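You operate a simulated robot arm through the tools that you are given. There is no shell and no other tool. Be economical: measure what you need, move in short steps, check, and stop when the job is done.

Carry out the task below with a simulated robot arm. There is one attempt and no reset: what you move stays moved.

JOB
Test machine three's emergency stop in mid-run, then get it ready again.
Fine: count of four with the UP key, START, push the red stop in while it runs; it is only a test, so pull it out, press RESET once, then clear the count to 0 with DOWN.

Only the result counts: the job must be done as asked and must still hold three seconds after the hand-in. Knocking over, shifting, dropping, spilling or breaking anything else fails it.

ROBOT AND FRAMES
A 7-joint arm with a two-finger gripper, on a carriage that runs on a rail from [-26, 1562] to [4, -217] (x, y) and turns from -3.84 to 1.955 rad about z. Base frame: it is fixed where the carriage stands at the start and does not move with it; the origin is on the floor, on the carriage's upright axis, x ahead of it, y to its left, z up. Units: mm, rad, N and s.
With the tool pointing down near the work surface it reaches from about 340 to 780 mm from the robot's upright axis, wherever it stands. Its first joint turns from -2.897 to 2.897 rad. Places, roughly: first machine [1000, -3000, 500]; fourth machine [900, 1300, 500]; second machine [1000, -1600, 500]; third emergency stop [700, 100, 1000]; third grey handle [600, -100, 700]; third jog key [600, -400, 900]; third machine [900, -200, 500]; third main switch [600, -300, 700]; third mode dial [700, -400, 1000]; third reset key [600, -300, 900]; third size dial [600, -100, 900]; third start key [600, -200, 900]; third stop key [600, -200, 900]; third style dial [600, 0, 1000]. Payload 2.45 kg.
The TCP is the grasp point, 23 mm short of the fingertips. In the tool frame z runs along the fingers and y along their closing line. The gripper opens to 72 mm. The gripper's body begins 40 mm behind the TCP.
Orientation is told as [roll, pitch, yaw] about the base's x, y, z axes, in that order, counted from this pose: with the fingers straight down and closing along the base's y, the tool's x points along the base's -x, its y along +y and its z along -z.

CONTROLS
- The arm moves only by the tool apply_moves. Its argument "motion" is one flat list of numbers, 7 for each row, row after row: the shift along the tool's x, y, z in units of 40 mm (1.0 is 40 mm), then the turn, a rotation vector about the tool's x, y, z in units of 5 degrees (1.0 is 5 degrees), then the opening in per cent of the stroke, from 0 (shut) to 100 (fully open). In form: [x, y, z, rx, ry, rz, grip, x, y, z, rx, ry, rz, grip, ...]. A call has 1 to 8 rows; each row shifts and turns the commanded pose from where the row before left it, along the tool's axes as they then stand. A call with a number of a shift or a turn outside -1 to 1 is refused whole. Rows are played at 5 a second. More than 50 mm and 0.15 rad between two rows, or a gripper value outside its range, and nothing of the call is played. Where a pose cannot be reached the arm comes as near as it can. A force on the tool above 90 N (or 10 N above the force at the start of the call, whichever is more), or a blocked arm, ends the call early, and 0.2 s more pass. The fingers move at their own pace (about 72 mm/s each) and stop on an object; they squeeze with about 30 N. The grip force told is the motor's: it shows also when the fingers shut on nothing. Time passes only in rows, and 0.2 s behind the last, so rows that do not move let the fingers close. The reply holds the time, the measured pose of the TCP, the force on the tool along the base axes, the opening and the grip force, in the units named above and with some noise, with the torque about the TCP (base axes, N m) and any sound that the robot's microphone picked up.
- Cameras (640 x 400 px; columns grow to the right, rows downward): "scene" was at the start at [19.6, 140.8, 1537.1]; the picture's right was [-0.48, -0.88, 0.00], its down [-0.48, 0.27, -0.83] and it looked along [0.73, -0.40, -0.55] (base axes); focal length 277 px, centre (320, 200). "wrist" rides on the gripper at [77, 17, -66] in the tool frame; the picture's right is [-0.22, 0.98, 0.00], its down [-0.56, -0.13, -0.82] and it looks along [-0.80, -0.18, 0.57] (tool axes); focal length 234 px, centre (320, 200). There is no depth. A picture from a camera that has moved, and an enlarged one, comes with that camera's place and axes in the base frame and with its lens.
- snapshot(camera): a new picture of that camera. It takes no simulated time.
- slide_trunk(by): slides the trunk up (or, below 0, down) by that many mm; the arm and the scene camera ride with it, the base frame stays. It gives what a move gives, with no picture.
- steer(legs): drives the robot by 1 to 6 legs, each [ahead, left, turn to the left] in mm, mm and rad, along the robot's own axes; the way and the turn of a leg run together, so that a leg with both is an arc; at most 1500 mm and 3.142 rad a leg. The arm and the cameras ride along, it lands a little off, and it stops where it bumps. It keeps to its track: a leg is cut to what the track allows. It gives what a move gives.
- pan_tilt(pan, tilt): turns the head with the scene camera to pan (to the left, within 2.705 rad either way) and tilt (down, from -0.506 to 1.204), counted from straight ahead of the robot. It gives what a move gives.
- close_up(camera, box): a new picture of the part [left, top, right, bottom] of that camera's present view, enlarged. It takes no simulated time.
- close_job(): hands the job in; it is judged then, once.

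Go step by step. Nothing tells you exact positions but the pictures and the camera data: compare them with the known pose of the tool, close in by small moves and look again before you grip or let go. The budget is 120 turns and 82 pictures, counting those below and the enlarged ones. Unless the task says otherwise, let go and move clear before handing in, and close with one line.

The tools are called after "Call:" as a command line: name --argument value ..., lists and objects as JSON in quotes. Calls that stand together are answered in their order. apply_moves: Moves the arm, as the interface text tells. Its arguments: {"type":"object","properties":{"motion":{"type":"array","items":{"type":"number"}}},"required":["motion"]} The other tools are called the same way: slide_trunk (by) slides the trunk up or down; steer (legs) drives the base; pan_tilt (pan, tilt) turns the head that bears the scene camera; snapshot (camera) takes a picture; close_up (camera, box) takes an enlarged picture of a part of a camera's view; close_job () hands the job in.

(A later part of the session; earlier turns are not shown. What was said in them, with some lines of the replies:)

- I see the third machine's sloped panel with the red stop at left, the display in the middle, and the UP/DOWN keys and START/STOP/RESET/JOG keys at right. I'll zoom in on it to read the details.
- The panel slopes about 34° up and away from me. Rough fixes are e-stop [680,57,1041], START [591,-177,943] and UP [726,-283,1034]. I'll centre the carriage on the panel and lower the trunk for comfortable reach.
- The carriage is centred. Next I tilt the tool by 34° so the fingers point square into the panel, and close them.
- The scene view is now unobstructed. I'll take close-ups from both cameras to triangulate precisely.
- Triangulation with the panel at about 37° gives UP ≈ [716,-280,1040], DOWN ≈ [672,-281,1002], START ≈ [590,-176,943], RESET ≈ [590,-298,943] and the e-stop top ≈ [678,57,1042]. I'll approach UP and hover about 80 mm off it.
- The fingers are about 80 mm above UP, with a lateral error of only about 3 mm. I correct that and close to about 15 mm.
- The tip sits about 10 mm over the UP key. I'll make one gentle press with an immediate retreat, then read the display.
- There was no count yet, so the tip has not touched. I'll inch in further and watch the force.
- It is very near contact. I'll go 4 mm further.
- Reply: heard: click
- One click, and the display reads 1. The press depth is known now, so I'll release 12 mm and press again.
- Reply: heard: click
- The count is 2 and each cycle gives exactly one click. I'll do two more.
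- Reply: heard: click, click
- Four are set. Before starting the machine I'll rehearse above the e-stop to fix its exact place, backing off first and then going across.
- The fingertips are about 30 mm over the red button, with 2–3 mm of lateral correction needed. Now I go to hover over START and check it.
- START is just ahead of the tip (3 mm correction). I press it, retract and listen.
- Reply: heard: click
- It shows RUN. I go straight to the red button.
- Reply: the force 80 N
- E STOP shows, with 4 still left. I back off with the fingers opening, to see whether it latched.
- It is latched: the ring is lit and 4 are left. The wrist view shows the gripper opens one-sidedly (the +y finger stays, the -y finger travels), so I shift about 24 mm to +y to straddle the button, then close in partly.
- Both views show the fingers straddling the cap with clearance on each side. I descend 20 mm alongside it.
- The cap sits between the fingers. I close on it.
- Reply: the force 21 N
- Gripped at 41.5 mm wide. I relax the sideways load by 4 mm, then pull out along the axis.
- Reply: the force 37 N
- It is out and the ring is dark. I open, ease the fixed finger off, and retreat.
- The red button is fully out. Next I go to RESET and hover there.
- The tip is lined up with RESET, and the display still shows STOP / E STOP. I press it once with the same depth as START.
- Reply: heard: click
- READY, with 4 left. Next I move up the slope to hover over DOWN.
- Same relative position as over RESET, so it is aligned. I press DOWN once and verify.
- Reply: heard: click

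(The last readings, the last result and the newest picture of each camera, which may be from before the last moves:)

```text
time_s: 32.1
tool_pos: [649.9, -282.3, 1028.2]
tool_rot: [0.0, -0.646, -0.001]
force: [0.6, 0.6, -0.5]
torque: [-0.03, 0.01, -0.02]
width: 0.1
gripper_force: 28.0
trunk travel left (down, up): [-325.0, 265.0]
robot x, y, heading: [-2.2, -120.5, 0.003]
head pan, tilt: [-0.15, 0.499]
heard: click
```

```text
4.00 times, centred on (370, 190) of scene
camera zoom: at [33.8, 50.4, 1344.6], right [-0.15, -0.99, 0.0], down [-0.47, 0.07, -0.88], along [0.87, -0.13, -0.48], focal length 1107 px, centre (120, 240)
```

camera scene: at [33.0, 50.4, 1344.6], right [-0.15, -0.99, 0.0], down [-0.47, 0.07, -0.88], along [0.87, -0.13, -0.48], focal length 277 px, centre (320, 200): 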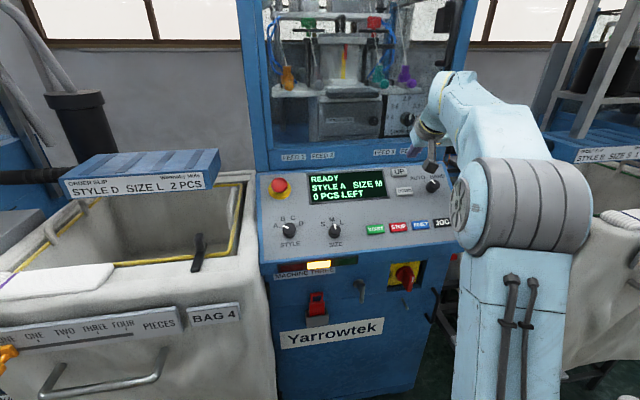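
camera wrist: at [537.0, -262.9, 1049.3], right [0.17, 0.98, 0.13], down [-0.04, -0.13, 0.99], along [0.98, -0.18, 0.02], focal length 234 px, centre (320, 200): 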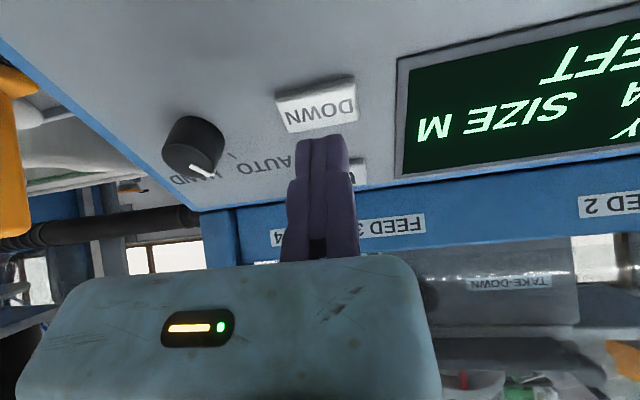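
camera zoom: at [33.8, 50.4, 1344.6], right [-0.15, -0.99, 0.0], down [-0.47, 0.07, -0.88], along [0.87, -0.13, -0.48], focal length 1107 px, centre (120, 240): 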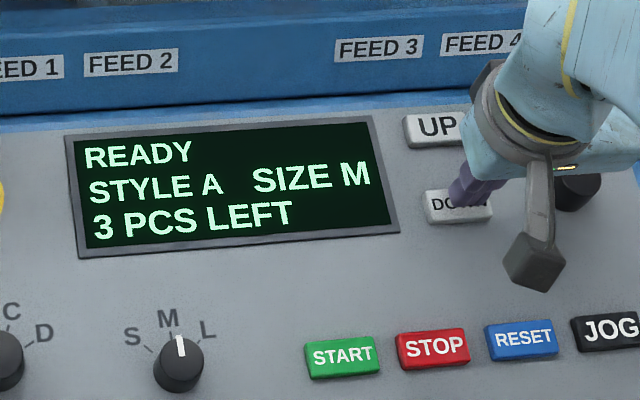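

It reads 3. I'll do two more presses, then check.

Call:
apply_moves --motion '[0, 0, 0.33, 0, 0, 0, 0, 0, 0, 0, 0, 0, 0, 0, 0, 0, -0.33, 0, 0, 0, 0, 0, 0, 0, 0, 0, 0, 0, 0, 0, 0.33, 0, 0, 0, 0, 0, 0, 0, 0, 0, 0, 0, 0, 0, -0.33, 0, 0, 0, 0]'

Call:
close_up --camera "scene" --box '[300, 140, 440, 240]'

```text
time_s: 33.7
tool_pos: [650.4, -280.2, 1026.8]
tool_rot: [0.0, -0.646, 0.0]
force: [-0.1, 0.3, 0.9]
torque: [0.03, 0.02, -0.01]
width: 0.0
gripper_force: 29.0
trunk travel left (down, up): [-325.0, 265.0]
robot x, y, heading: [0.3, -119.9, 0.003]
head pan, tilt: [-0.15, 0.499]
heard: click, click
```

```text
4.00 times, centred on (370, 190) of scene
camera zoom: at [33.8, 50.3, 1344.6], right [-0.15, -0.99, 0.0], down [-0.47, 0.07, -0.88], along [0.87, -0.13, -0.48], focal length 1107 px, centre (120, 240)
```

zoom: 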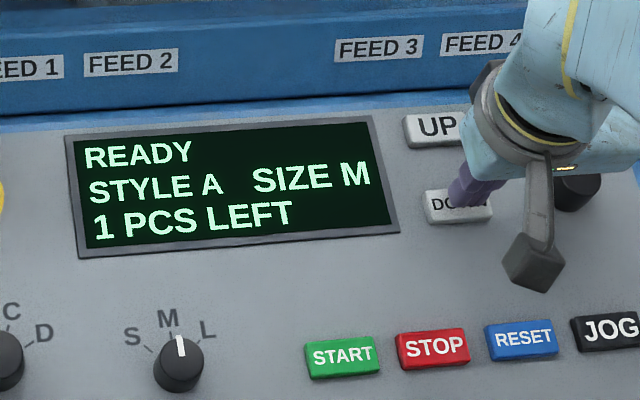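

It reads 1. One last press, then I retreat clear.

Call:
apply_moves --motion '[0, 0, 0.33, 0, 0, 0, 0, 0, 0, 0, 0, 0, 0, 0, 0, 0, -0.5, 0, 0, 0, 0, 0, 0, -1, 0, 0, 0, 0, 0, 0, -1, 0, 0, 0, 0, 0, 0, -1, 0, 0, 0, 0]'

Call:
close_up --camera "scene" --box '[240, 130, 480, 280]'

```text
time_s: 35.1
tool_pos: [573.3, -282.4, 1127.9]
tool_rot: [0.001, -0.644, 0.0]
force: [0.0, -0.1, 0.1]
torque: [-0.02, -0.02, 0.04]
width: 0.1
gripper_force: 28.1
trunk travel left (down, up): [-325.0, 265.0]
robot x, y, heading: [-0.3, -119.2, 0.004]
head pan, tilt: [-0.15, 0.499]
heard: click
```

```text
2.67 times, centred on (360, 205) of scene
camera zoom: at [33.9, 50.4, 1344.6], right [-0.15, -0.99, 0.0], down [-0.47, 0.07, -0.88], along [0.87, -0.13, -0.48], focal length 738 px, centre (213, 187)
```

zoom: 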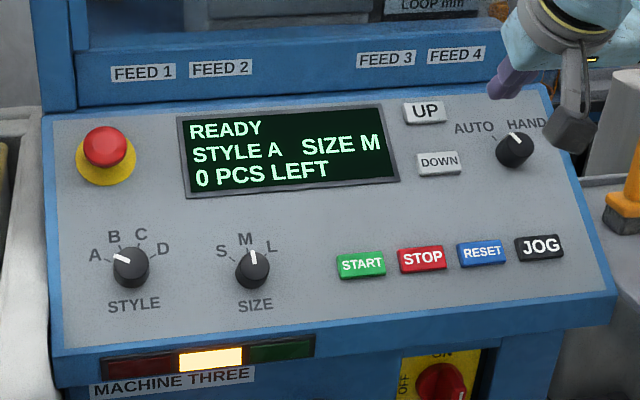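

The display reads READY with 0 PCS LEFT, the red stop is out, the dials are unchanged and the arm is clear. I'll hand the job in.

Call:
close_job

```text
The job is handed in.
```

Machine three's emergency stop worked: pushed in mid-run, it halted the machine with 4 pieces left. I then pulled it out and pressed RESET once, and the display now reads READY with the count cleared to 0.
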